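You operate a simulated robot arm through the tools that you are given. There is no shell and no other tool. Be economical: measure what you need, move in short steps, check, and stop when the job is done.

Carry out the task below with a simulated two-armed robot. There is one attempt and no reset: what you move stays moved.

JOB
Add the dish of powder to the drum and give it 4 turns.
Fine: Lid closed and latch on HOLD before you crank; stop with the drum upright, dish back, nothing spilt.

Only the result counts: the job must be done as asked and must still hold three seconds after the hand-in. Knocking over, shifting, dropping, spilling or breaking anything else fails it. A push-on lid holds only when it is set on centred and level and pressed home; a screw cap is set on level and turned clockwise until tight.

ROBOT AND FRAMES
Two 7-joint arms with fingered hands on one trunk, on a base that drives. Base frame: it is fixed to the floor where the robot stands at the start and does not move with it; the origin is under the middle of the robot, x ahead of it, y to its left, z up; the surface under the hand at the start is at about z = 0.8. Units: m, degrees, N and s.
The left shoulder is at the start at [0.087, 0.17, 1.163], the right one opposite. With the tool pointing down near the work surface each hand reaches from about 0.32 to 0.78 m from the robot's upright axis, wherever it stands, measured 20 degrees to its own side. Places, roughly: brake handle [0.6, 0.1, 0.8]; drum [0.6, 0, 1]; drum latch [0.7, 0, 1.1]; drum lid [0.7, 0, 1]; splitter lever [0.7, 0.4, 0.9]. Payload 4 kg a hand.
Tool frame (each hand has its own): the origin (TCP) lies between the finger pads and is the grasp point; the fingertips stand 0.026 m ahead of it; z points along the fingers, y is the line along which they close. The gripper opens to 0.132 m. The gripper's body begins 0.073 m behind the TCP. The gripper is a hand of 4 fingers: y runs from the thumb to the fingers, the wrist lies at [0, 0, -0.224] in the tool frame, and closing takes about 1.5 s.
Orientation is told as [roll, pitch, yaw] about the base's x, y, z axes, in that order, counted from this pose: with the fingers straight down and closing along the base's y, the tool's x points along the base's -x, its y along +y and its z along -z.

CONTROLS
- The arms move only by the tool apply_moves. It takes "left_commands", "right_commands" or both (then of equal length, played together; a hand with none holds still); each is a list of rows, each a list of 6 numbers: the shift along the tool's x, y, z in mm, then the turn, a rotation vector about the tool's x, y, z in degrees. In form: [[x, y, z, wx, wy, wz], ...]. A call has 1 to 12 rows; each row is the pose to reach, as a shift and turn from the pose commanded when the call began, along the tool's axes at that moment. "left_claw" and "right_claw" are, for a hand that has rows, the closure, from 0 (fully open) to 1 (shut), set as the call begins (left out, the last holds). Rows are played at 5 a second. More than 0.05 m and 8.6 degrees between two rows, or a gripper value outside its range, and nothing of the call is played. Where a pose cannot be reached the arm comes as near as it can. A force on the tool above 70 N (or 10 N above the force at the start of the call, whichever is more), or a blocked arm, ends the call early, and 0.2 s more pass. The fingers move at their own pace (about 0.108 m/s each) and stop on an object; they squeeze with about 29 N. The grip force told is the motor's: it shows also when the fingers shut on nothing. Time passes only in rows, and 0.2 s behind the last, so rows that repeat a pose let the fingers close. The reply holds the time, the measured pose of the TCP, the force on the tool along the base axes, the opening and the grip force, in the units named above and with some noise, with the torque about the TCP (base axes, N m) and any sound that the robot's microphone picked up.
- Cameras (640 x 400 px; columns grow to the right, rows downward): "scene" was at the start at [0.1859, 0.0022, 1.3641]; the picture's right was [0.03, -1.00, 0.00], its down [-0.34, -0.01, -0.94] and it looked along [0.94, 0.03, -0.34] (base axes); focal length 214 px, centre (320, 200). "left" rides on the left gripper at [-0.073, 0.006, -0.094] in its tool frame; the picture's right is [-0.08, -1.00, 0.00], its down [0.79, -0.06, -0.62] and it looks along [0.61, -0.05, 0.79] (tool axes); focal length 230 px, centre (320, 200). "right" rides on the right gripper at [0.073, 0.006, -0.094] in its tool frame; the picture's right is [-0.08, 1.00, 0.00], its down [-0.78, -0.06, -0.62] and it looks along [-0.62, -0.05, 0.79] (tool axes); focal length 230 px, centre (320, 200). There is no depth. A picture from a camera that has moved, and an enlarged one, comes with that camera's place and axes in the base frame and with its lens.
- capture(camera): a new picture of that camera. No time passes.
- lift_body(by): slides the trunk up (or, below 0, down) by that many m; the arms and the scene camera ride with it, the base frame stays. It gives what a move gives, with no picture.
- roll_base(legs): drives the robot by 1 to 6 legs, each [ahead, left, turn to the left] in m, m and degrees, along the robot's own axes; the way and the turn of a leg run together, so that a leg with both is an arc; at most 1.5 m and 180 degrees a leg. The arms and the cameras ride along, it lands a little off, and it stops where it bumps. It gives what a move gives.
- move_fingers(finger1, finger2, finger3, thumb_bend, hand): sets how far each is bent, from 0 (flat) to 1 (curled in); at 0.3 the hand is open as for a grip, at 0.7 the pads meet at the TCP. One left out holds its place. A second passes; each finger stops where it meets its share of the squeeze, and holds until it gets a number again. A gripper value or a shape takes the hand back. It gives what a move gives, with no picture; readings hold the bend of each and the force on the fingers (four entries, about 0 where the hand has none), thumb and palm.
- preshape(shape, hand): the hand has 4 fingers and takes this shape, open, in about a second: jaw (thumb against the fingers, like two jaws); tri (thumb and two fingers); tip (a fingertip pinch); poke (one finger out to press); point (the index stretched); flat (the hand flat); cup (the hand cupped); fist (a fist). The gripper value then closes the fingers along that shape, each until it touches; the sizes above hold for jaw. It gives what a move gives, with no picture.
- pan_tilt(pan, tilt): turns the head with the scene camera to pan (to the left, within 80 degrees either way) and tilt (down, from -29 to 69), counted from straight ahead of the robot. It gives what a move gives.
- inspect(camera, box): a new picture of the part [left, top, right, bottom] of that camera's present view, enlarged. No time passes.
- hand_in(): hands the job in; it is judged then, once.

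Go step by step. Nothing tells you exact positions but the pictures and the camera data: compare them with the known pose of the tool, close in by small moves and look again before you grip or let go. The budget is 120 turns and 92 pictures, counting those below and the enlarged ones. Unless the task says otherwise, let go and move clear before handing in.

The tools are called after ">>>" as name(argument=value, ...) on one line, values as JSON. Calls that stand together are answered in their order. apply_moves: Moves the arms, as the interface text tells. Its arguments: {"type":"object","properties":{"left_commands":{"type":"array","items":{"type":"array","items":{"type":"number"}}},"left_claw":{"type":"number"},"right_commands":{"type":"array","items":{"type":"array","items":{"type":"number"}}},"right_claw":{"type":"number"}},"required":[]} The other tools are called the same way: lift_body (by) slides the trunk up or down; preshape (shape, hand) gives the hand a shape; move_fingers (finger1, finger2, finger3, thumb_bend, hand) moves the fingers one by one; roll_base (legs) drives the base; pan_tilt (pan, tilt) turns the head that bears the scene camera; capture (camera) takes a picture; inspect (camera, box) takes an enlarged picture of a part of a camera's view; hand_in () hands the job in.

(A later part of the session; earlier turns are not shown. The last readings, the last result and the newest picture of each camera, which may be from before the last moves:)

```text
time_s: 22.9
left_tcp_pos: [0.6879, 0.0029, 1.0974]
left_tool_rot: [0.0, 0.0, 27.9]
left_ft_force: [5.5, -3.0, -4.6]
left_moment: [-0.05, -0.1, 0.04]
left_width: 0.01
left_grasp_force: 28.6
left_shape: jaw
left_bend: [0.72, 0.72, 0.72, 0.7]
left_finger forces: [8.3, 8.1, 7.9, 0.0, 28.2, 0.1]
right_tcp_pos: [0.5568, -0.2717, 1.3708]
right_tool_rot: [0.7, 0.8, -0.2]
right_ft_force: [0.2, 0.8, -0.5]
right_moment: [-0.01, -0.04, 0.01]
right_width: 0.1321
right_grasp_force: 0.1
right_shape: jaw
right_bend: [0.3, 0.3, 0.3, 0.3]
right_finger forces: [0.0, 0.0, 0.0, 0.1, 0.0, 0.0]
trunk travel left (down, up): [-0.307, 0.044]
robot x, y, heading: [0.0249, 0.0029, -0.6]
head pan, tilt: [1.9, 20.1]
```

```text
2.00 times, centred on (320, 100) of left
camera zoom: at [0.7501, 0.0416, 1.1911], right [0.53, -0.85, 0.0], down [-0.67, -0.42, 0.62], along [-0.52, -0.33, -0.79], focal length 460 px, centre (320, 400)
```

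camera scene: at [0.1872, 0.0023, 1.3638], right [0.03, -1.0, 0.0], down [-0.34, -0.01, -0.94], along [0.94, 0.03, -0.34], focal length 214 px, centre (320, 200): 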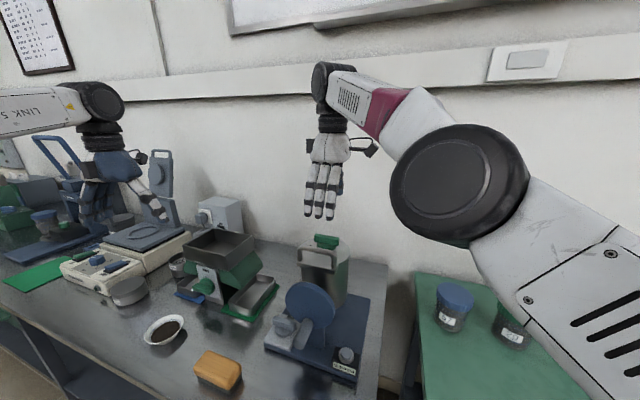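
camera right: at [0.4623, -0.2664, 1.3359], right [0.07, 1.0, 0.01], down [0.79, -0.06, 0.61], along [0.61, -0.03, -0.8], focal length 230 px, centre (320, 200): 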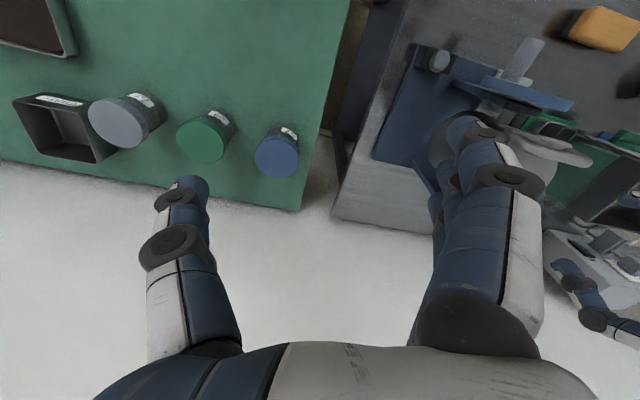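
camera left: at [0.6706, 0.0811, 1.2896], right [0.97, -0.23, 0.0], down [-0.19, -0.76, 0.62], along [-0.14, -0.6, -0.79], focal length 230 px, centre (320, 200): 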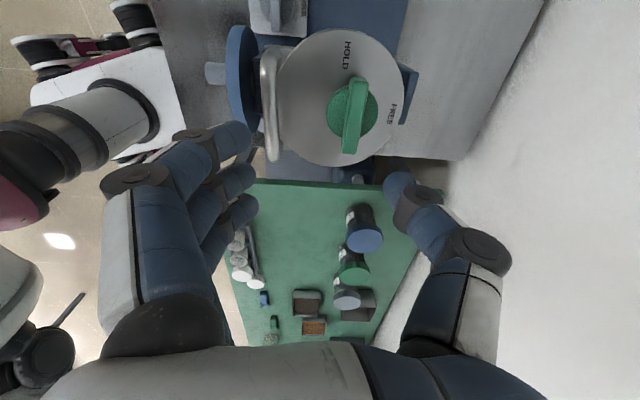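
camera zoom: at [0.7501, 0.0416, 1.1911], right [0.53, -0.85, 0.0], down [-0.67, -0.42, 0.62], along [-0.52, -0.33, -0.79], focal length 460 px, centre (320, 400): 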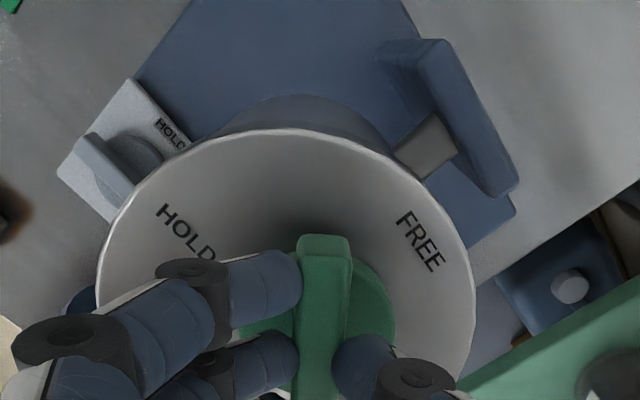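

It turns easily. I'll continue to FREE, the full 90°.

>>> apply_moves(left_commands=[[0, 0, 0, 0, 0, 6], [0, 0, 0, 0, 0, 12], [0, 0, 0, 0, 0, 18], [0, 0, 0, 0, 0, 25], [0, 0, 0, 0, 0, 32], [0, 0, 0, 0, 0, 38], [0, 0, 0, 0, 0, 45], [0, 0, 0, 0, 0, 46]])

>>> inspect(camera="left", box=[160, 0, 480, 200])

```text
time_s: 24.7
left_tcp_pos: [0.6875, 0.0019, 1.0983]
left_tool_rot: [0.1, 0.0, -18.3]
left_ft_force: [3.3, -7.5, -7.3]
left_moment: [-0.21, -0.04, 0.02]
left_width: 0.0098
left_grasp_force: 29.1
left_shape: jaw
left_bend: [0.72, 0.72, 0.72, 0.7]
left_finger forces: [8.2, 7.9, 7.9, 0.1, 28.4, 0.1]
right_tcp_pos: [0.5564, -0.2735, 1.3704]
right_tool_rot: [0.7, 0.8, -0.2]
right_ft_force: [-1.0, -0.4, 0.6]
right_moment: [-0.03, 0.02, 0.0]
right_width: 0.1318
right_grasp_force: 0.0
right_shape: jaw
right_bend: [0.3, 0.3, 0.3, 0.3]
right_finger forces: [0.0, 0.0, 0.0, 0.1, 0.0, 0.1]
trunk travel left (down, up): [-0.307, 0.044]
robot x, y, heading: [0.0254, 0.0059, -0.4]
head pan, tilt: [1.9, 20.1]
```

```text
2.00 times, centred on (320, 100) of left
camera zoom: at [0.7593, -0.0163, 1.1911], right [-0.24, -0.97, 0.0], down [-0.76, 0.19, 0.62], along [-0.6, 0.15, -0.79], focal length 460 px, centre (320, 400)
```

zoom: 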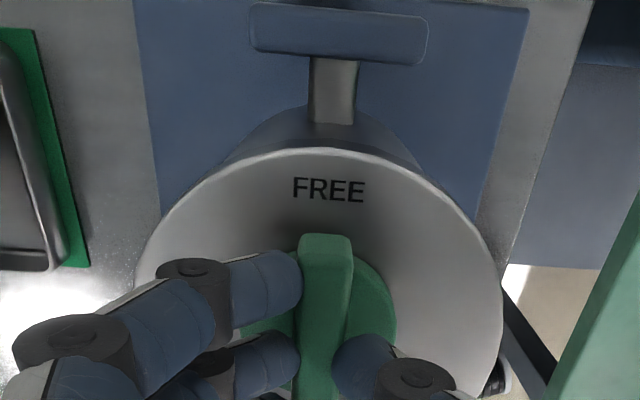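

The latch is on FREE and I see no hinge at the back. I'll lift a few millimetres with this grip to see how the lid moves.

>>> apply_moves(left_commands=[[0, 0, -3, 0, 0, 0], [0, 0, -6, 0, 0, 0], [0, 0, -6, 0, 0, 0]])

>>> capture(camera="left")

>>> inspect(camera="scene", box=[270, 220, 390, 310])

```text
time_s: 25.5
left_tcp_pos: [0.688, 0.0041, 1.1036]
left_tool_rot: [0.3, 0.0, -18.0]
left_ft_force: [0.9, -0.1, -0.4]
left_moment: [-0.01, 0.01, 0.0]
left_width: 0.0041
left_grasp_force: 29.5
left_shape: jaw
left_bend: [0.75, 0.73, 0.75, 0.76]
left_finger forces: [0.0, 0.1, 0.0, 0.0, 0.0, 0.0]
right_tcp_pos: [0.5573, -0.2712, 1.3704]
right_tool_rot: [0.8, 0.9, -0.1]
right_ft_force: [0.1, -0.2, -0.4]
right_moment: [0.0, 0.01, 0.04]
right_width: 0.1319
right_grasp_force: 0.1
right_shape: jaw
right_bend: [0.3, 0.3, 0.3, 0.3]
right_finger forces: [0.0, 0.1, 0.0, 0.1, 0.0, 0.1]
trunk travel left (down, up): [-0.307, 0.044]
robot x, y, heading: [0.023, 0.005, -0.6]
head pan, tilt: [1.9, 20.1]
```

```text
57 pictures are left
camera left: at [0.7594, -0.0145, 1.1977], right [-0.23, -0.97, 0.0], down [-0.77, 0.18, 0.62], along [-0.6, 0.15, -0.79], focal length 230 px, centre (320, 200)
```

left: 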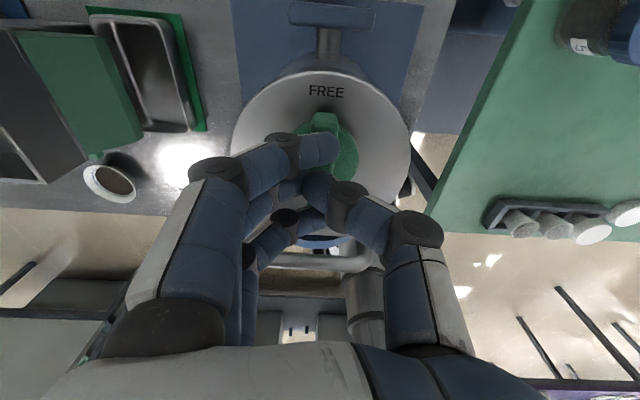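

```text
4.44 times, centred on (330, 265) of scene
camera zoom: at [0.1595, 0.0034, 1.497], right [0.02, -1.0, 0.0], down [-0.34, -0.01, -0.94], along [0.94, 0.02, -0.34], focal length 953 px, centre (276, -89)
```

zoom: 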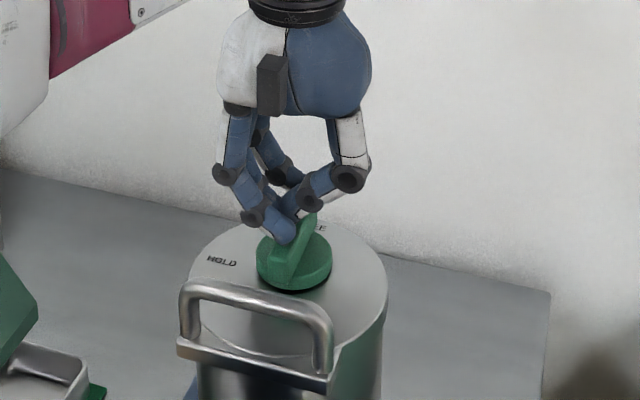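

The fingers slipped off the top of the bar, no harm done, and the latch stays on FREE. I'll pull the left hand up and away, and bring the right hand towards the bail handle.

>>> apply_moves(left_commands=[[0, 0, 0, 0, 0, 0], [0, 0, -10, 0, 0, 0], [0, 0, -50, 0, 0, 0], [0, 0, -95, 0, 0, 0], [15, 40, -110, 0, 0, 0], [25, 85, -110, 0, 0, 0], [35, 130, -110, 0, 0, 0], [45, 175, -110, 0, 0, 0], [45, 220, -110, 0, 0, 0], [45, 265, -110, 0, 0, 0], [40, 310, -110, 0, 0, 0], [40, 350, -110, 0, 0, 0]], left_claw=0.4)

>>> capture(camera="scene")

```text
time_s: 28.1
left_tcp_pos: [0.7209, 0.3198, 1.2142]
left_tool_rot: [0.3, 0.0, -17.9]
left_ft_force: [-0.4, -0.5, -0.1]
left_moment: [0.02, 0.02, 0.02]
left_width: 0.0788
left_grasp_force: 0.1
left_shape: jaw
left_bend: [0.71, 0.71, 0.71, 0.71]
left_finger forces: [0.0, 0.0, 0.0, 0.0, 0.0, 0.0]
left hand out of reach, approached as far as the arm can: row 4, 11, 12
right_tcp_pos: [0.5552, -0.2707, 1.3712]
right_tool_rot: [0.7, 0.7, -0.2]
right_ft_force: [0.1, -0.4, 0.2]
right_moment: [0.01, 0.0, -0.01]
right_width: 0.1319
right_grasp_force: 0.0
right_shape: jaw
right_bend: [0.3, 0.3, 0.3, 0.3]
right_finger forces: [0.0, 0.0, 0.1, 0.0, 0.0, 0.0]
trunk travel left (down, up): [-0.307, 0.044]
robot x, y, heading: [0.0273, -0.0004, -0.5]
head pan, tilt: [1.9, 20.1]
```

```text
55 pictures are left
camera scene: at [0.1587, 0.0041, 1.497], right [0.02, -1.0, 0.0], down [-0.34, -0.01, -0.94], along [0.94, 0.02, -0.34], focal length 214 px, centre (320, 200)
```

scene: 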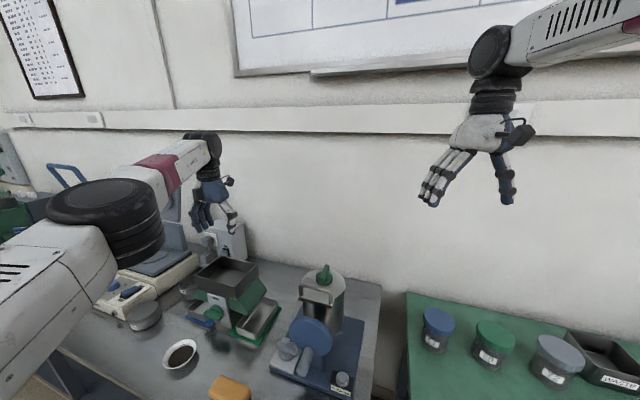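

The knob now points to FREE. I'll bring the right hand above the bail at yaw 72, so the thumb ends up on the knob side.

>>> apply_moves(right_commands=[[-5, 30, 18, 0, 0, -7.2], [-10, 60, 36, 0, 0, -14.4], [-15, 90, 54, 0, 0, -21.6], [-20, 118, 74, 0, 0, -28.8], [-26, 147, 94, 0, 0, -36], [-31, 176, 114, 0, 0, -43.2], [-36, 205, 134, 0, 0, -50.4], [-42, 234, 154, 0, 0, -57.6], [-47, 263, 174, 0, 0, -64.8], [-52, 293, 192, 0, 0, -72], [-52, 293, 192, 0, 0, -72]], right_claw=0.5)

>>> inspect(camera="right", box=[160, 0, 480, 200])

>>> inspect(camera="scene", box=[250, 200, 410, 320])

```text
time_s: 30.5
left_tcp_pos: [0.7212, 0.3185, 1.2141]
left_tool_rot: [0.2, -0.2, -18.0]
left_ft_force: [-0.7, -0.1, -0.4]
left_moment: [-0.03, -0.01, -0.02]
left_width: 0.0787
left_grasp_force: 0.0
left_shape: jaw
left_bend: [0.71, 0.71, 0.71, 0.71]
left_finger forces: [0.0, 0.0, 0.0, 0.1, 0.0, 0.0]
right_tcp_pos: [0.6074, 0.0234, 1.1841]
right_tool_rot: [0.8, -0.5, 71.8]
right_ft_force: [-1.1, 0.1, 0.7]
right_moment: [0.02, 0.0, 0.01]
right_width: 0.0668
right_grasp_force: 0.0
right_shape: jaw
right_bend: [0.73, 0.73, 0.73, 0.7]
right_finger forces: [0.0, 0.0, 0.0, 0.0, 0.1, 0.0]
trunk travel left (down, up): [-0.307, 0.044]
robot x, y, heading: [0.0217, 0.0026, -0.6]
head pan, tilt: [1.9, 20.1]
```

```text
2.00 times, centred on (320, 100) of right
camera zoom: at [0.5803, -0.0467, 1.2762], right [-0.92, 0.38, 0.02], down [0.31, 0.72, 0.62], along [0.23, 0.58, -0.78], focal length 460 px, centre (320, 400)
```

zoom: 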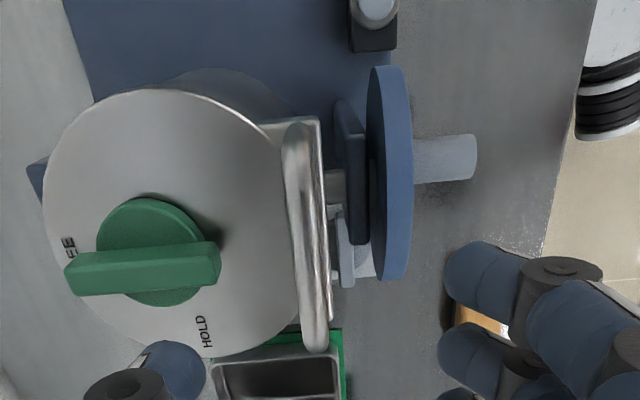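

```text
3.33 times, centred on (330, 260) of scene
camera zoom: at [0.1582, 0.003, 1.4971], right [0.02, -1.0, 0.0], down [-0.34, -0.01, -0.94], along [0.94, 0.02, -0.34], focal length 715 px, centre (287, 0)
```

zoom: 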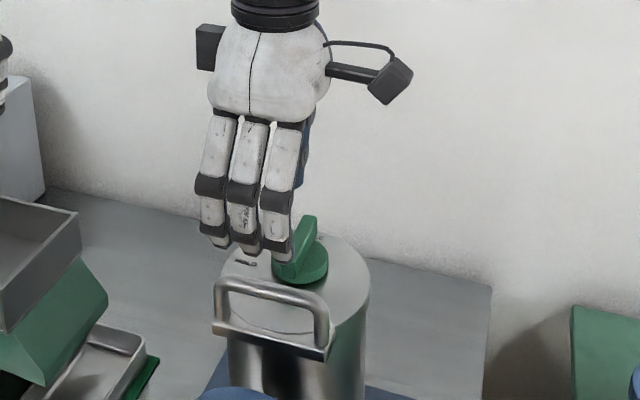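

The bail is at about (0.6075, 0.016, 1.09), well centred under the hand. I'll descend and grip it.

>>> apply_moves(right_commands=[[6, -2, 30, 0, 0, 0], [6, -2, 60, 0, 0, 0], [6, -2, 80, 0, 0, 0], [6, -2, 93, 0, 0, 0], [6, -2, 93, 0, 0, 0]])

>>> inspect(camera="right", box=[160, 0, 480, 200])

```text
time_s: 31.7
left_tcp_pos: [0.7204, 0.3179, 1.2154]
left_tool_rot: [0.2, -0.1, -18.1]
left_ft_force: [0.2, 0.2, -0.7]
left_moment: [0.04, 0.02, 0.03]
left_width: 0.0787
left_grasp_force: 0.0
left_shape: jaw
left_bend: [0.71, 0.71, 0.71, 0.71]
left_finger forces: [0.1, 0.0, 0.0, 0.1, 0.0, 0.0]
right_tcp_pos: [0.612, 0.017, 1.1027]
right_tool_rot: [-0.5, -1.4, 71.4]
right_ft_force: [-3.6, -5.2, 41.1]
right_moment: [-0.5, -1.6, -0.19]
right_width: 0.0633
right_grasp_force: 0.1
right_shape: jaw
right_bend: [0.73, 0.73, 0.73, 0.73]
right_finger forces: [0.0, 0.1, 0.0, 0.0, 41.4, 0.0]
trunk travel left (down, up): [-0.307, 0.044]
robot x, y, heading: [0.0248, 0.0038, -0.7]
head pan, tilt: [1.9, 20.1]
stopped in row 5 (right hand): the force on the tool passed its limit at 72 N (the readings are from after the stop); the commanded pose is now the measured one
```

```text
2.00 times, centred on (320, 100) of right
camera zoom: at [0.581, -0.0544, 1.1946], right [-0.92, 0.39, -0.01], down [0.3, 0.71, 0.64], along [0.25, 0.59, -0.77], focal length 460 px, centre (320, 400)
```

zoom: 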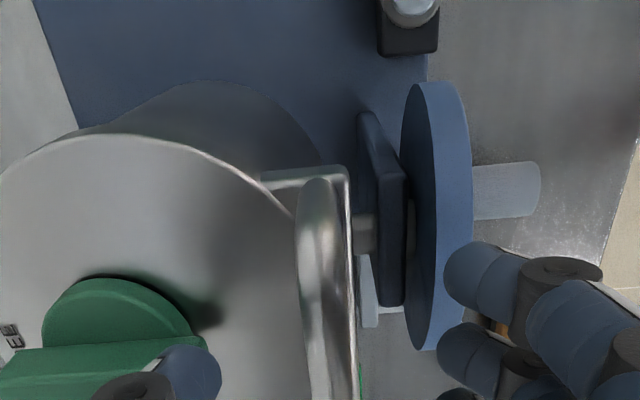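

The thumb landed on the end of the knob bar. I'll back up, narrow the opening and descend again.

>>> apply_moves(right_commands=[[0, 0, -10, 0, 0, 0], [0, 0, -22, 0, 0, 0], [0, 0, -22, 0, 0, 0], [0, 0, -22, 0, 0, 0]], right_claw=0.72)

>>> capture(camera="right")

>>> inspect(camera="scene", box=[250, 200, 410, 320])

```text
time_s: 32.7
left_tcp_pos: [0.7212, 0.3191, 1.2149]
left_tool_rot: [0.2, -0.1, -18.0]
left_ft_force: [-0.7, -0.5, 0.7]
left_moment: [0.05, -0.02, -0.03]
left_width: 0.0789
left_grasp_force: 0.0
left_shape: jaw
left_bend: [0.71, 0.71, 0.71, 0.71]
left_finger forces: [0.0, 0.0, 0.1, 0.1, 0.0, 0.1]
right_tcp_pos: [0.6089, 0.0174, 1.1194]
right_tool_rot: [0.1, -1.1, 71.6]
right_ft_force: [0.2, 0.7, -0.1]
right_moment: [0.0, -0.02, 0.02]
right_width: 0.0375
right_grasp_force: 0.0
right_shape: jaw
right_bend: [0.73, 0.73, 0.73, 0.7]
right_finger forces: [0.0, 0.0, 0.0, 0.0, 0.0, 0.0]
trunk travel left (down, up): [-0.307, 0.044]
robot x, y, heading: [0.0237, 0.0005, -0.8]
head pan, tilt: [1.9, 20.1]
```

```text
51 pictures are left
camera right: at [0.5799, -0.0529, 1.2117], right [-0.92, 0.39, 0.0], down [0.3, 0.71, 0.63], along [0.24, 0.58, -0.78], focal length 230 px, centre (320, 200)
```

right: 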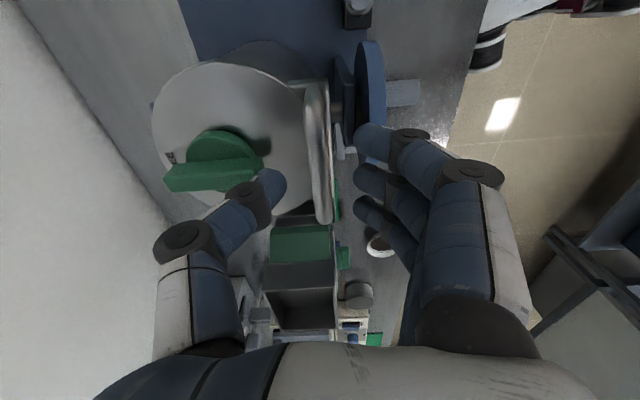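

```text
3.33 times, centred on (330, 260) of scene
camera zoom: at [0.1581, 0.0038, 1.497], right [0.02, -1.0, 0.0], down [-0.34, -0.01, -0.94], along [0.94, 0.02, -0.34], focal length 715 px, centre (287, 0)
```

zoom: 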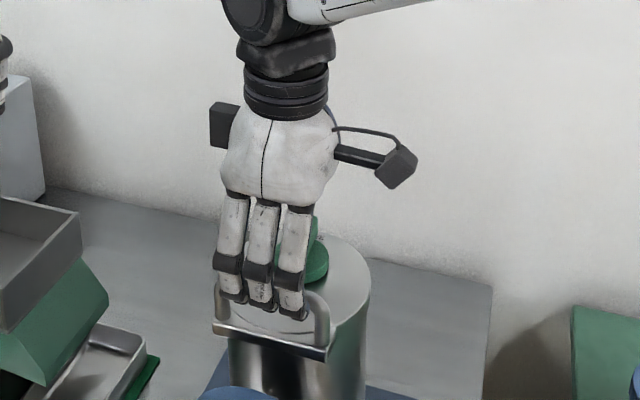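

The bail is between thumb and fingers, and the thumb clears the knob now. I'll descend 25 mm.

>>> apply_moves(right_commands=[[0, 0, 10, 0, 0, 0], [0, 0, 20, 0, 0, 0], [0, 0, 27, 0, 0, 0]])

>>> apply_moves(right_commands=[[0, 0, 0, 0, 0, 0], [0, 0, 0, 0, 0, 0], [0, 0, 0, 0, 0, 0], [0, 0, 0, 0, 0, 0]], right_claw=1)

>>> capture(camera="right")

```text
time_s: 33.5
left_tcp_pos: [0.7208, 0.3193, 1.2132]
left_tool_rot: [0.2, 0.0, -18.0]
left_ft_force: [0.4, 0.4, 1.0]
left_moment: [-0.03, 0.01, 0.03]
left_width: 0.0788
left_grasp_force: 0.1
left_shape: jaw
left_bend: [0.71, 0.71, 0.71, 0.71]
left_finger forces: [0.0, 0.0, 0.0, 0.0, 0.0, 0.2]
right_tcp_pos: [0.6098, 0.0188, 1.0915]
right_tool_rot: [0.1, -1.1, 71.6]
right_ft_force: [0.0, 0.3, -0.9]
right_moment: [-0.01, 0.01, -0.01]
right_width: 0.0372
right_grasp_force: 0.1
right_shape: jaw
right_bend: [0.73, 0.73, 0.73, 0.7]
right_finger forces: [0.1, 0.0, 0.0, 0.0, 0.1, 0.0]
trunk travel left (down, up): [-0.307, 0.044]
robot x, y, heading: [0.024, 0.0036, -0.7]
head pan, tilt: [1.9, 20.1]
```

```text
time_s: 34.5
left_tcp_pos: [0.7218, 0.319, 1.2138]
left_tool_rot: [0.2, 0.0, -18.0]
left_ft_force: [-1.0, -0.3, -0.5]
left_moment: [0.01, 0.0, -0.01]
left_width: 0.0789
left_grasp_force: 0.0
left_shape: jaw
left_bend: [0.71, 0.71, 0.71, 0.71]
left_finger forces: [0.0, 0.1, 0.1, 0.0, 0.0, 0.1]
right_tcp_pos: [0.6103, 0.019, 1.0905]
right_tool_rot: [0.0, -1.1, 71.6]
right_ft_force: [1.8, 0.4, -2.7]
right_moment: [-0.06, 0.17, -0.07]
right_width: 0.0019
right_grasp_force: 28.7
right_shape: jaw
right_bend: [0.7, 0.7, 0.7, 0.72]
right_finger forces: [8.7, 6.4, 6.3, 0.0, 23.6, 0.0]
trunk travel left (down, up): [-0.307, 0.044]
robot x, y, heading: [0.0257, 0.0063, -0.4]
head pan, tilt: [1.9, 20.1]
```

```text
49 pictures are left
camera right: at [0.581, -0.0521, 1.1832], right [-0.92, 0.39, 0.0], down [0.3, 0.71, 0.63], along [0.24, 0.58, -0.78], focal length 230 px, centre (320, 200)
```

right: 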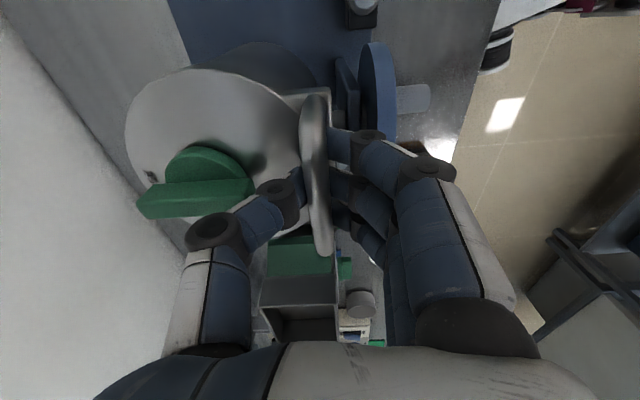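

The fingers have closed around and under the bail bar. I'll lift 12 mm and watch how the lid moves.

>>> apply_moves(right_commands=[[0, 0, -4, 0, 0, 0], [0, 0, -8, 0, 0, 0], [0, 0, -12, 0, 0, 0], [0, 0, -16, 0, 0, 0], [0, 0, -16, 0, 0, 0]])

>>> capture(camera="right")

>>> inspect(camera="scene", box=[250, 200, 410, 320])

```text
time_s: 35.7
left_tcp_pos: [0.7238, 0.3182, 1.2129]
left_tool_rot: [0.1, 0.1, -18.1]
left_ft_force: [-0.1, -0.2, -0.7]
left_moment: [0.02, -0.01, 0.02]
left_width: 0.0787
left_grasp_force: 0.0
left_shape: jaw
left_bend: [0.71, 0.71, 0.71, 0.71]
left_finger forces: [0.0, 0.0, 0.1, 0.1, 0.0, 0.0]
right_tcp_pos: [0.6135, 0.0165, 1.1066]
right_tool_rot: [0.2, -1.0, 71.6]
right_ft_force: [16.7, -4.7, -11.9]
right_moment: [-0.06, -0.01, -0.11]
right_width: 0.0014
right_grasp_force: 29.4
right_shape: jaw
right_bend: [0.7, 0.7, 0.7, 0.71]
right_finger forces: [7.3, 6.6, 6.0, 0.0, 32.7, 0.0]
trunk travel left (down, up): [-0.307, 0.044]
robot x, y, heading: [0.0232, 0.0038, -0.8]
head pan, tilt: [1.9, 20.1]
```

```text
48 pictures are left
camera right: at [0.5841, -0.0538, 1.1981], right [-0.92, 0.39, 0.0], down [0.3, 0.71, 0.63], along [0.24, 0.58, -0.78], focal length 230 px, centre (320, 200)
```

right: 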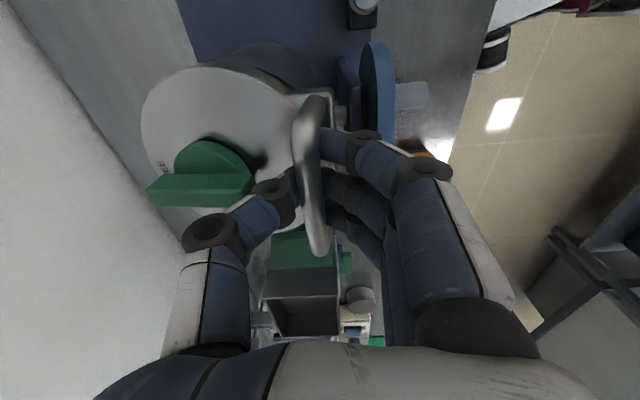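

```text
3.33 times, centred on (330, 260) of scene
camera zoom: at [0.1624, 0.003, 1.4966], right [0.02, -1.0, 0.0], down [-0.35, -0.01, -0.94], along [0.94, 0.02, -0.35], focal length 715 px, centre (287, 0)
```

zoom: 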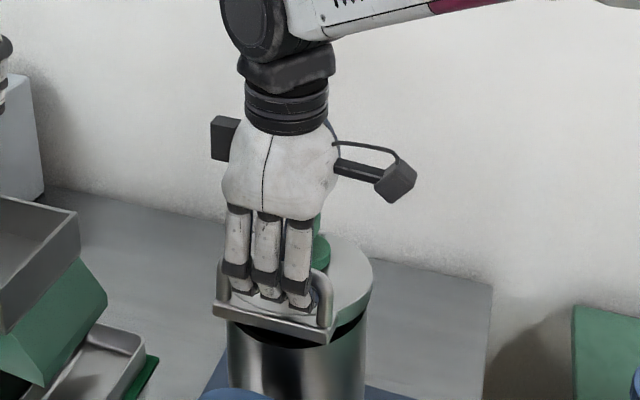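

The lid is hinged at the back: the front rose and it pulled the hand backwards. I'll follow the arc with the hand kept upright, to about 36° first.

>>> apply_moves(right_commands=[[0, -8, -6, 0, 0, 0], [0, -15, -14, 0, 0, 0], [0, -20, -21, 0, 0, 0], [0, -24, -27, 0, 0, 0], [0, -30, -33, 0, 0, 0], [0, -35, -39, 0, 0, 0], [0, -42, -44, 0, 0, 0], [0, -48, -49, 0, 0, 0], [0, -48, -49, 0, 0, 0]])

>>> inspect(camera="scene", box=[250, 180, 410, 320])

```text
time_s: 37.7
left_tcp_pos: [0.7236, 0.3187, 1.213]
left_tool_rot: [0.1, 0.2, -18.1]
left_ft_force: [-0.4, 0.4, 0.2]
left_moment: [-0.03, 0.02, 0.01]
left_width: 0.0789
left_grasp_force: 0.2
left_shape: jaw
left_bend: [0.71, 0.71, 0.71, 0.71]
left_finger forces: [0.0, 0.0, 0.0, 0.0, 0.0, 0.0]
right_tcp_pos: [0.6561, 0.0033, 1.155]
right_tool_rot: [0.2, -1.0, 71.6]
right_ft_force: [5.9, -0.2, -15.7]
right_moment: [0.08, 0.42, -0.49]
right_width: 0.0006
right_grasp_force: 29.0
right_shape: jaw
right_bend: [0.71, 0.7, 0.71, 0.69]
right_finger forces: [23.5, 5.1, 4.8, 0.0, 35.0, 0.0]
trunk travel left (down, up): [-0.307, 0.044]
robot x, y, heading: [0.0238, 0.0069, -0.4]
head pan, tilt: [1.9, 20.1]
```

```text
2.86 times, centred on (330, 250) of scene
camera zoom: at [0.1611, 0.0037, 1.4967], right [0.02, -1.0, 0.0], down [-0.35, -0.01, -0.94], along [0.94, 0.02, -0.35], focal length 613 px, centre (291, 57)
```

zoom: 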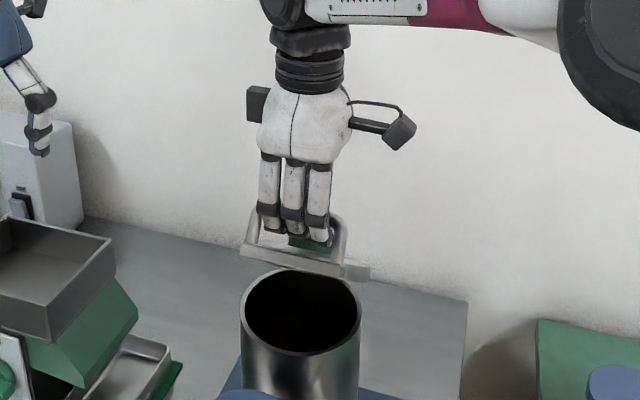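

The drum is opening cleanly. I'll continue the arc to about 65°.

>>> apply_moves(right_commands=[[0, -7, -5, 0, 0, 0], [0, -13, -9, 0, 0, 0], [0, -20, -12, 0, 0, 0], [0, -28, -15, 0, 0, 0], [0, -35, -18, 0, 0, 0], [0, -43, -20, 0, 0, 0], [0, -54, -23, 0, 0, 0], [0, -60, -24, 0, 0, 0], [0, -60, -24, 0, 0, 0]])

>>> inspect(camera="scene", box=[250, 180, 410, 320])

>>> capture(camera="right")

```text
time_s: 39.7
left_tcp_pos: [0.7259, 0.3211, 1.2099]
left_tool_rot: [0.0, 0.1, -17.9]
left_ft_force: [0.0, -0.1, 0.4]
left_moment: [0.02, 0.02, 0.0]
left_width: 0.0786
left_grasp_force: 0.1
left_shape: jaw
left_bend: [0.71, 0.71, 0.71, 0.71]
left_finger forces: [0.0, 0.1, 0.0, 0.1, 0.1, 0.0]
right_tcp_pos: [0.6971, -0.0228, 1.1743]
right_tool_rot: [0.4, -0.9, 71.6]
right_ft_force: [7.6, 11.3, -33.8]
right_moment: [0.46, 0.44, -0.57]
right_width: 0.0
right_grasp_force: 29.1
right_shape: jaw
right_bend: [0.71, 0.71, 0.71, 0.67]
right_finger forces: [31.5, 5.8, 4.1, 0.1, 36.8, 0.1]
right hand out of reach, approached as far as the arm can: row 6, 7, 8, 9
trunk travel left (down, up): [-0.307, 0.044]
robot x, y, heading: [0.0263, 0.0022, -0.7]
head pan, tilt: [1.9, 20.1]
```

```text
2.86 times, centred on (330, 250) of scene
camera zoom: at [0.1636, 0.0053, 1.4964], right [0.02, -1.0, 0.0], down [-0.35, -0.01, -0.94], along [0.94, 0.02, -0.35], focal length 613 px, centre (291, 57)
```

zoom: 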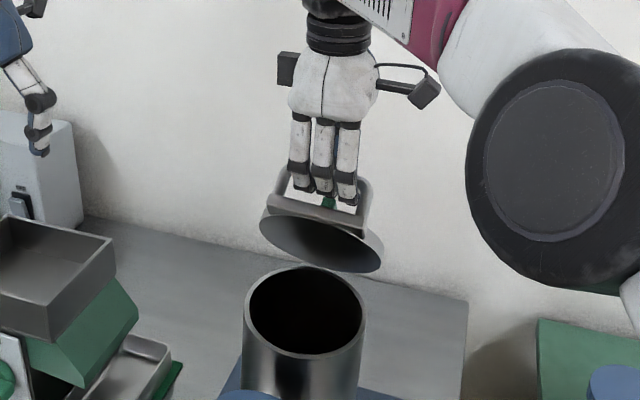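

```text
44 pictures are left
camera right: at [0.6676, -0.0934, 1.2665], right [-0.92, 0.39, 0.01], down [0.31, 0.72, 0.63], along [0.24, 0.58, -0.78], focal length 230 px, centre (320, 200)
```

right: 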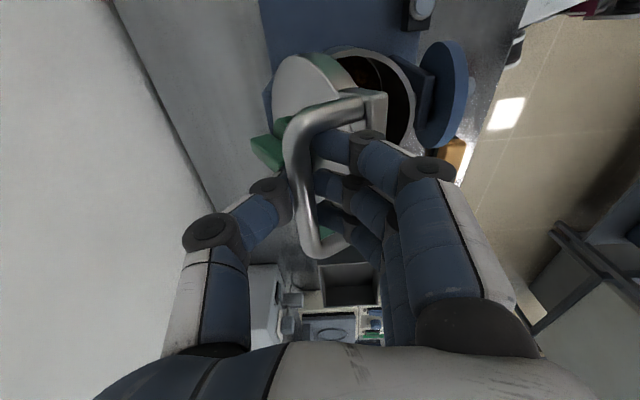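

The lid is about 58° open and the right arm is at its reach limit. I'll bring the left hand in horizontally from the front, fingers closed and pointing at the drum, to push the lid on over from inside.

>>> apply_moves(left_commands=[[10, -28, -5, 0, -8.2, 0], [21, -56, -5, 0, -16.4, 0], [31, -85, 0, 0, -24.6, 0], [42, -113, 5, 0, -32.8, 0], [52, -141, 10, 0, -41, 0], [63, -170, 15, 0, -49, 0], [73, -198, 20, 0, -57, 0], [84, -226, 25, 0, -65, 0], [94, -254, 32, 0, -73, 0], [105, -283, 40, 0, -81, 0], [116, -311, 45, 0, -89, 0], [116, -311, 45, 0, -89, 0]], left_claw=1)

>>> capture(camera="scene")

```text
time_s: 42.3
left_tcp_pos: [0.5173, 0.0614, 1.1646]
left_tool_rot: [1.7, -88.9, -19.8]
left_ft_force: [-0.5, -0.3, 0.6]
left_moment: [-0.01, 0.0, 0.0]
left_width: 0.0001
left_grasp_force: 28.8
left_shape: jaw
left_bend: [0.68, 0.57, 0.68, 0.67]
left_finger forces: [0.0, 0.0, 0.0, 0.0, 0.0, 0.0]
right_tcp_pos: [0.6962, -0.0235, 1.1747]
right_tool_rot: [0.4, -1.0, 71.6]
right_ft_force: [5.0, 2.6, -33.1]
right_moment: [0.14, 0.43, -0.36]
right_width: 0.0
right_grasp_force: 28.6
right_shape: jaw
right_bend: [0.71, 0.71, 0.71, 0.67]
right_finger forces: [18.7, 6.4, 5.5, 0.1, 34.4, 0.0]
trunk travel left (down, up): [-0.307, 0.044]
robot x, y, heading: [0.0245, 0.0019, -0.5]
head pan, tilt: [1.9, 20.1]
```

```text
43 pictures are left
camera scene: at [0.1631, 0.0042, 1.4965], right [0.02, -1.0, 0.0], down [-0.35, -0.01, -0.94], along [0.94, 0.02, -0.35], focal length 214 px, centre (320, 200)
```

scene: 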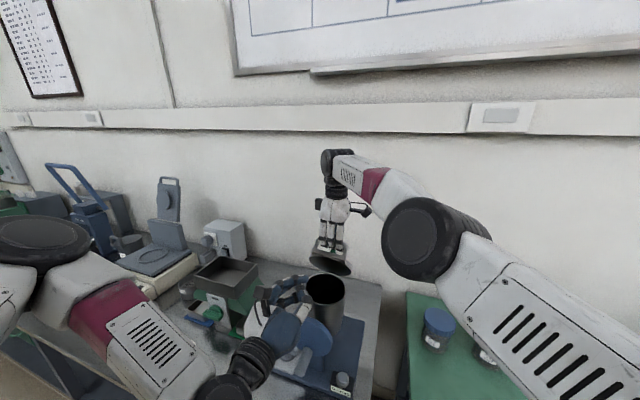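

The left hand is horizontal and pointing at the drum. I'll advance it under the lid.

>>> apply_moves(left_commands=[[8, 0, 35, 0, 0, 0], [16, 4, 70, 0, 0, 0], [22, 0, 100, 0, 0, 0], [22, 0, 120, 0, 0, 0], [22, 0, 120, 0, 0, 0]])

>>> inspect(camera="scene", box=[250, 190, 410, 320])

```text
time_s: 43.5
left_tcp_pos: [0.6317, 0.0221, 1.1417]
left_tool_rot: [4.4, -88.9, -22.6]
left_ft_force: [0.4, -0.2, -0.4]
left_moment: [0.02, -0.03, 0.0]
left_width: 0.0
left_grasp_force: 29.2
left_shape: jaw
left_bend: [0.68, 0.57, 0.68, 0.67]
left_finger forces: [0.0, 0.1, 0.1, 0.0, 0.0, 0.0]
right_tcp_pos: [0.6967, -0.024, 1.1756]
right_tool_rot: [0.4, -1.1, 71.7]
right_ft_force: [5.5, 2.9, -33.6]
right_moment: [0.17, 0.4, -0.4]
right_width: 0.0
right_grasp_force: 28.7
right_shape: jaw
right_bend: [0.71, 0.71, 0.71, 0.67]
right_finger forces: [17.5, 6.5, 5.6, 0.0, 34.4, 0.1]
trunk travel left (down, up): [-0.307, 0.044]
robot x, y, heading: [0.0247, 0.0015, -0.7]
head pan, tilt: [1.9, 20.1]
```

```text
3.08 times, centred on (330, 255) of scene
camera zoom: at [0.1631, 0.004, 1.4965], right [0.02, -1.0, 0.0], down [-0.35, -0.01, -0.94], along [0.94, 0.02, -0.35], focal length 660 px, centre (289, 31)
```

zoom: 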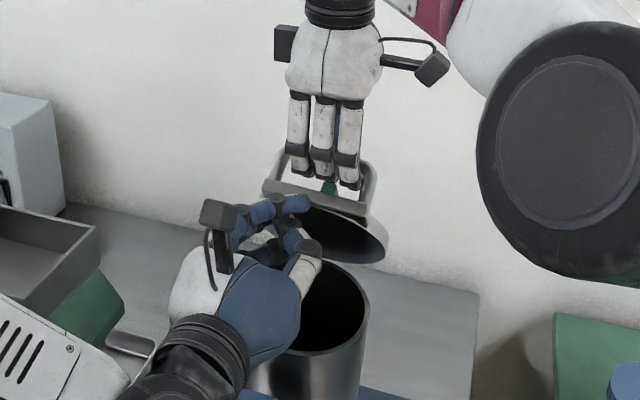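

The left fingertips are just below the lid. I'll advance to touch it, with the right hand still holding.

>>> apply_moves(left_commands=[[0, 0, 10, 0, 0, 0], [0, 0, 18, 0, 0, 0], [0, 0, 25, 0, 0, 0], [0, 0, 25, 0, 0, 0]])

>>> inspect(camera="scene", box=[270, 200, 370, 290])

```text
time_s: 44.5
left_tcp_pos: [0.6526, 0.015, 1.1413]
left_tool_rot: [5.1, -89.0, -23.2]
left_ft_force: [-47.9, 18.8, 5.2]
left_moment: [-0.03, -0.28, 0.69]
left_width: 0.0
left_grasp_force: 28.8
left_shape: jaw
left_bend: [0.68, 0.68, 0.68, 0.68]
left_finger forces: [0.1, 81.9, 0.0, 0.1, 0.0, 0.0]
right_tcp_pos: [0.6956, -0.0251, 1.1768]
right_tool_rot: [-0.1, -1.1, 71.5]
right_ft_force: [40.9, -12.0, -30.6]
right_moment: [0.18, 0.14, -0.1]
right_width: 0.0001
right_grasp_force: 28.8
right_shape: jaw
right_bend: [0.71, 0.72, 0.72, 0.64]
right_finger forces: [7.1, 1.3, 1.0, 0.1, 51.6, 0.0]
trunk travel left (down, up): [-0.307, 0.044]
robot x, y, heading: [0.0241, 0.0014, -0.6]
head pan, tilt: [1.9, 20.1]
```

```text
4.44 times, centred on (320, 245) of scene
camera zoom: at [0.1601, 0.0048, 1.4968], right [0.02, -1.0, 0.0], down [-0.34, -0.01, -0.94], along [0.94, 0.02, -0.34], focal length 953 px, centre (320, 0)
```

zoom: 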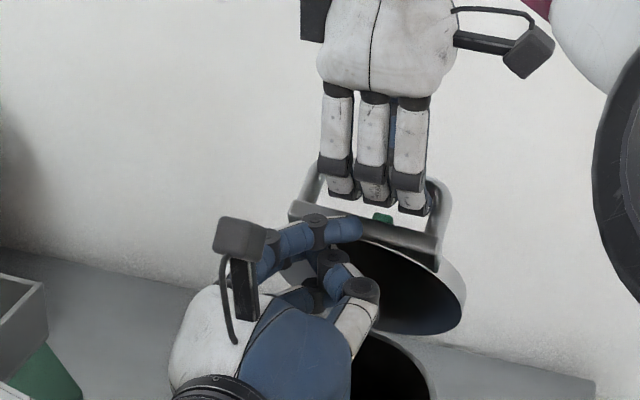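

The left hand now supports the lid from inside. I'll open the right hand and lift it away.

>>> apply_moves(right_commands=[[0, 0, 0, 0, 0, 0], [0, 0, 0, 0, 0, 0], [0, 0, -20, 0, 0, 0], [0, 5, -55, 0, 0, 0], [0, 20, -95, 0, 0, 0], [20, 40, -120, 0, 0, 0], [60, 50, -130, 0, 0, 0]], right_claw=0.5)

>>> inspect(camera="scene", box=[250, 180, 410, 320])

```text
time_s: 46.1
left_tcp_pos: [0.6507, 0.0115, 1.1456]
left_tool_rot: [15.2, -89.1, -33.2]
left_ft_force: [-0.6, 0.4, -0.2]
left_moment: [-0.03, -0.03, 0.02]
left_width: 0.0
left_grasp_force: 29.5
left_shape: jaw
left_bend: [0.69, 0.59, 0.68, 0.68]
left_finger forces: [0.0, 0.0, 0.0, 0.0, 0.0, 0.1]
right_tcp_pos: [0.626, -0.0673, 1.3092]
right_tool_rot: [0.1, -1.2, 71.6]
right_ft_force: [0.4, 0.1, -0.7]
right_moment: [0.01, -0.01, -0.02]
right_width: 0.0659
right_grasp_force: 0.1
right_shape: jaw
right_bend: [0.73, 0.73, 0.73, 0.7]
right_finger forces: [0.0, 0.1, 0.0, 0.1, 0.1, 0.0]
right hand out of reach, approached as far as the arm can: row 3, 4, 5
trunk travel left (down, up): [-0.307, 0.044]
robot x, y, heading: [0.0233, 0.0011, -0.5]
head pan, tilt: [1.9, 20.1]
```

```text
2.86 times, centred on (330, 250) of scene
camera zoom: at [0.1569, 0.0022, 1.4972], right [0.02, -1.0, 0.0], down [-0.34, -0.01, -0.94], along [0.94, 0.02, -0.34], focal length 613 px, centre (291, 57)
```

zoom: 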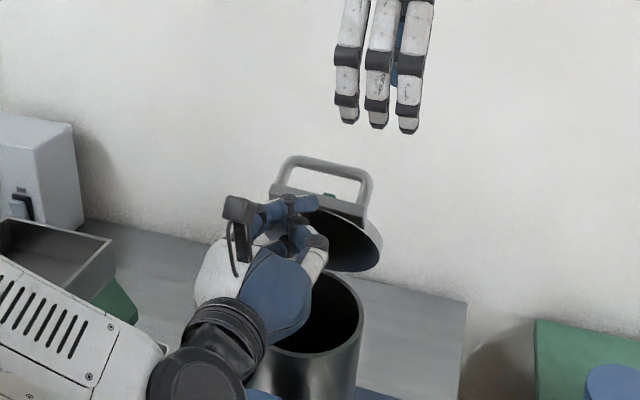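

The lid now stands by itself with no load on the left hand. I'll push it a bit further open for margin.

>>> apply_moves(left_commands=[[0, 0, 15, 0, 0, 0], [0, 0, 30, 0, 0, 0], [0, 0, 45, 0, 0, 0], [0, 0, 60, 0, 0, 0], [0, 0, 60, 0, 0, 0]])

>>> inspect(camera="scene", box=[250, 180, 410, 320])

```text
time_s: 47.3
left_tcp_pos: [0.7086, -0.0036, 1.1427]
left_tool_rot: [10.3, -89.1, -28.3]
left_ft_force: [0.5, -0.1, -1.4]
left_moment: [0.03, -0.01, 0.01]
left_width: 0.0
left_grasp_force: 28.8
left_shape: jaw
left_bend: [0.69, 0.59, 0.68, 0.68]
left_finger forces: [0.0, 0.0, 0.0, 0.0, 0.1, 0.0]
right_tcp_pos: [0.6275, -0.0661, 1.3088]
right_tool_rot: [0.1, -1.2, 71.6]
right_ft_force: [-0.3, 0.1, 0.1]
right_moment: [-0.03, 0.0, 0.0]
right_width: 0.0661
right_grasp_force: 0.0
right_shape: jaw
right_bend: [0.73, 0.73, 0.73, 0.7]
right_finger forces: [0.0, 0.0, 0.0, 0.0, 0.1, 0.0]
trunk travel left (down, up): [-0.307, 0.044]
robot x, y, heading: [0.0238, 0.0047, -0.6]
head pan, tilt: [1.9, 20.1]
```

```text
2.86 times, centred on (330, 250) of scene
camera zoom: at [0.1583, 0.004, 1.497], right [0.02, -1.0, 0.0], down [-0.34, -0.01, -0.94], along [0.94, 0.02, -0.34], focal length 613 px, centre (291, 57)
```

zoom: 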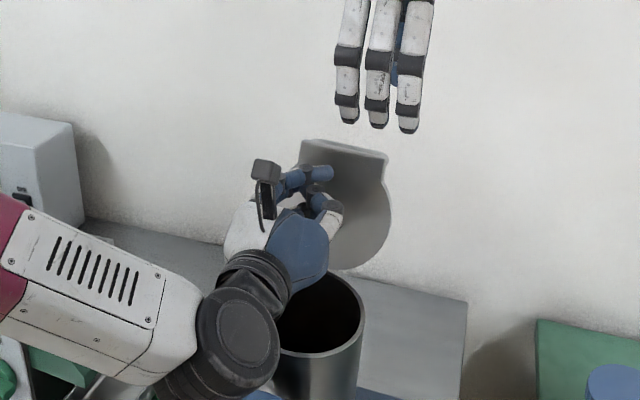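

The lid stands open past vertical. I'll retract the left hand, check the lid stays, then return towards the dish.

>>> apply_moves(left_commands=[[0, 0, -40, 0, 0, 0], [-10, 0, -80, 0, 0, 0], [-30, 10, -120, 0, 0, 0], [-60, 25, -150, 0, 0, 0], [-90, 55, -170, 0, 0, 0]])

>>> apply_moves(left_commands=[[0, 30, 0, 0, 8.1, 0], [0, 60, -3, 0, 16.2, 0], [0, 90, -6, 0, 24.3, 0], [0, 120, -9, 0, 32.4, 0], [0, 150, -12, 0, 40.5, 0], [0, 180, -15, 0, 48.6, 0], [0, 210, -18, 0, 56.7, 0], [0, 240, -20, 0, 64.8, 0], [0, 270, -20, 0, 72.9, 0], [0, 300, -20, 0, 81, 0], [0, 330, -20, 0, 89, 0], [0, 335, -20, 0, 89, 0]], left_claw=0)

>>> capture(camera="scene")

>>> capture(camera="left")

```text
time_s: 48.5
left_tcp_pos: [0.5638, 0.1017, 1.2373]
left_tool_rot: [9.0, -89.1, -27.0]
left_ft_force: [0.6, 0.5, -0.3]
left_moment: [-0.01, 0.02, -0.02]
left_width: 0.0
left_grasp_force: 29.2
left_shape: jaw
left_bend: [0.69, 0.59, 0.68, 0.68]
left_finger forces: [0.0, 0.1, 0.0, 0.0, 0.0, 0.0]
right_tcp_pos: [0.6262, -0.0647, 1.3101]
right_tool_rot: [0.1, -1.0, 71.8]
right_ft_force: [-0.3, -1.0, -0.3]
right_moment: [-0.04, -0.01, 0.04]
right_width: 0.066
right_grasp_force: 0.2
right_shape: jaw
right_bend: [0.73, 0.73, 0.73, 0.7]
right_finger forces: [0.1, 0.0, 0.1, 0.0, 0.0, 0.0]
trunk travel left (down, up): [-0.307, 0.044]
robot x, y, heading: [0.0203, 0.0043, -0.7]
head pan, tilt: [1.9, 20.1]
```

```text
time_s: 51.1
left_tcp_pos: [0.65, 0.4259, 1.2376]
left_tool_rot: [0.1, 0.0, -18.0]
left_ft_force: [-0.1, -0.5, -0.8]
left_moment: [0.04, 0.01, -0.02]
left_width: 0.1322
left_grasp_force: 0.1
left_shape: jaw
left_bend: [0.3, 0.3, 0.3, 0.3]
left_finger forces: [0.1, 0.1, 0.0, 0.0, 0.0, 0.0]
right_tcp_pos: [0.6253, -0.0669, 1.3093]
right_tool_rot: [-0.1, -1.1, 71.6]
right_ft_force: [-0.6, 0.2, -0.5]
right_moment: [0.01, 0.05, -0.04]
right_width: 0.0657
right_grasp_force: 0.1
right_shape: jaw
right_bend: [0.73, 0.73, 0.73, 0.7]
right_finger forces: [0.1, 0.0, 0.1, 0.0, 0.0, 0.0]
trunk travel left (down, up): [-0.307, 0.044]
robot x, y, heading: [0.028, 0.0045, -0.7]
head pan, tilt: [1.9, 20.1]
```

```text
38 pictures are left
camera scene: at [0.1574, 0.0033, 1.4972], right [0.02, -1.0, 0.0], down [-0.34, -0.01, -0.94], along [0.94, 0.02, -0.34], focal length 214 px, centre (320, 200)
```

scene: 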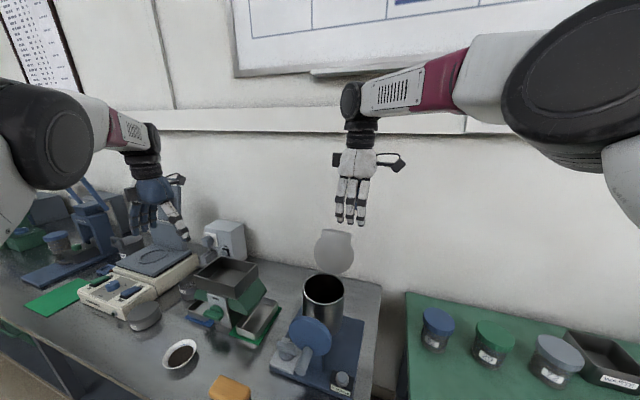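

```text
37 pictures are left
camera left: at [0.7207, 0.4078, 1.331], right [-0.23, -0.97, 0.0], down [-0.77, 0.18, 0.62], along [-0.6, 0.15, -0.79], focal length 230 px, centre (320, 200)
```

left: 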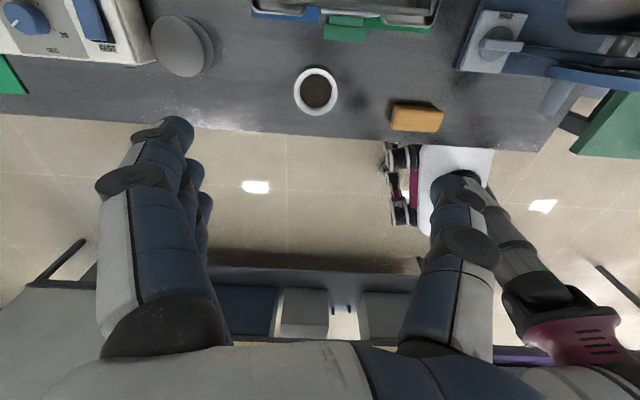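

The lid stays open. The dish is still at about (0.611, 0.446). I'll descend the left hand over it to z about 0.90.

>>> apply_moves(left_commands=[[20, 3, 35, 0, 0, 0], [43, 7, 75, 0, 0, 0], [43, 7, 120, 0, 0, 0], [43, 7, 165, 0, 0, 0], [43, 7, 210, 0, 0, 0], [43, 7, 255, 0, 0, 0], [43, 7, 300, 0, 0, 0], [43, 7, 335, 0, 0, 0], [43, 7, 335, 0, 0, 0]])

>>> capture(camera="left")

>>> inspect(camera="scene", box=[110, 270, 250, 390])

```text
time_s: 53.1
left_tcp_pos: [0.6122, 0.4443, 0.8991]
left_tool_rot: [0.2, -0.1, -18.0]
left_ft_force: [0.6, 0.3, -0.6]
left_moment: [0.05, 0.0, 0.02]
left_width: 0.1322
left_grasp_force: 0.0
left_shape: jaw
left_bend: [0.3, 0.3, 0.3, 0.3]
left_finger forces: [0.0, 0.0, 0.0, 0.0, 0.0, 0.0]
right_tcp_pos: [0.6268, -0.0663, 1.3095]
right_tool_rot: [0.1, -1.0, 71.5]
right_ft_force: [-0.6, -0.8, -0.2]
right_moment: [0.03, 0.01, -0.02]
right_width: 0.066
right_grasp_force: 0.1
right_shape: jaw
right_bend: [0.73, 0.73, 0.73, 0.7]
right_finger forces: [0.0, 0.1, 0.0, 0.0, 0.0, 0.1]
trunk travel left (down, up): [-0.307, 0.044]
robot x, y, heading: [0.0232, 0.0005, -0.6]
head pan, tilt: [1.9, 20.1]
```

```text
36 pictures are left
camera left: at [0.6837, 0.4262, 0.9936], right [-0.23, -0.97, 0.0], down [-0.77, 0.18, 0.62], along [-0.6, 0.15, -0.79], focal length 230 px, centre (320, 200)
```

left: 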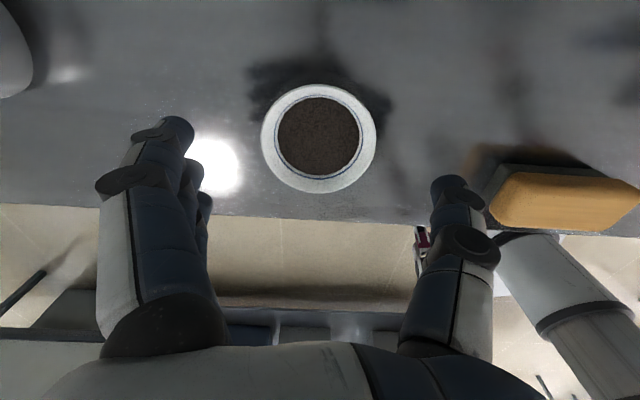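

```text
3.33 times, centred on (180, 330) of scene
camera zoom: at [0.1581, 0.0035, 1.4971], right [0.02, -1.0, 0.0], down [-0.34, -0.01, -0.94], along [0.94, 0.02, -0.34], focal length 715 px, centre (787, -233)
```

zoom: 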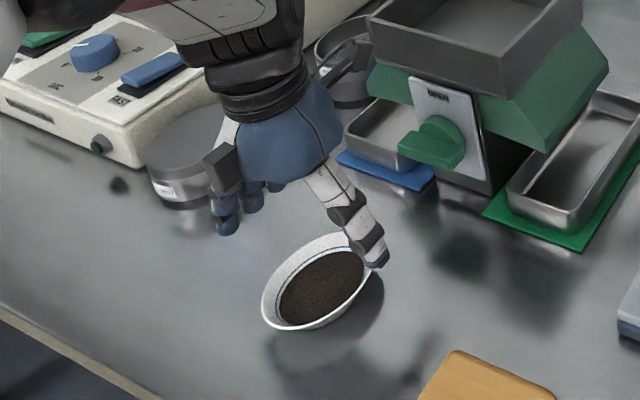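

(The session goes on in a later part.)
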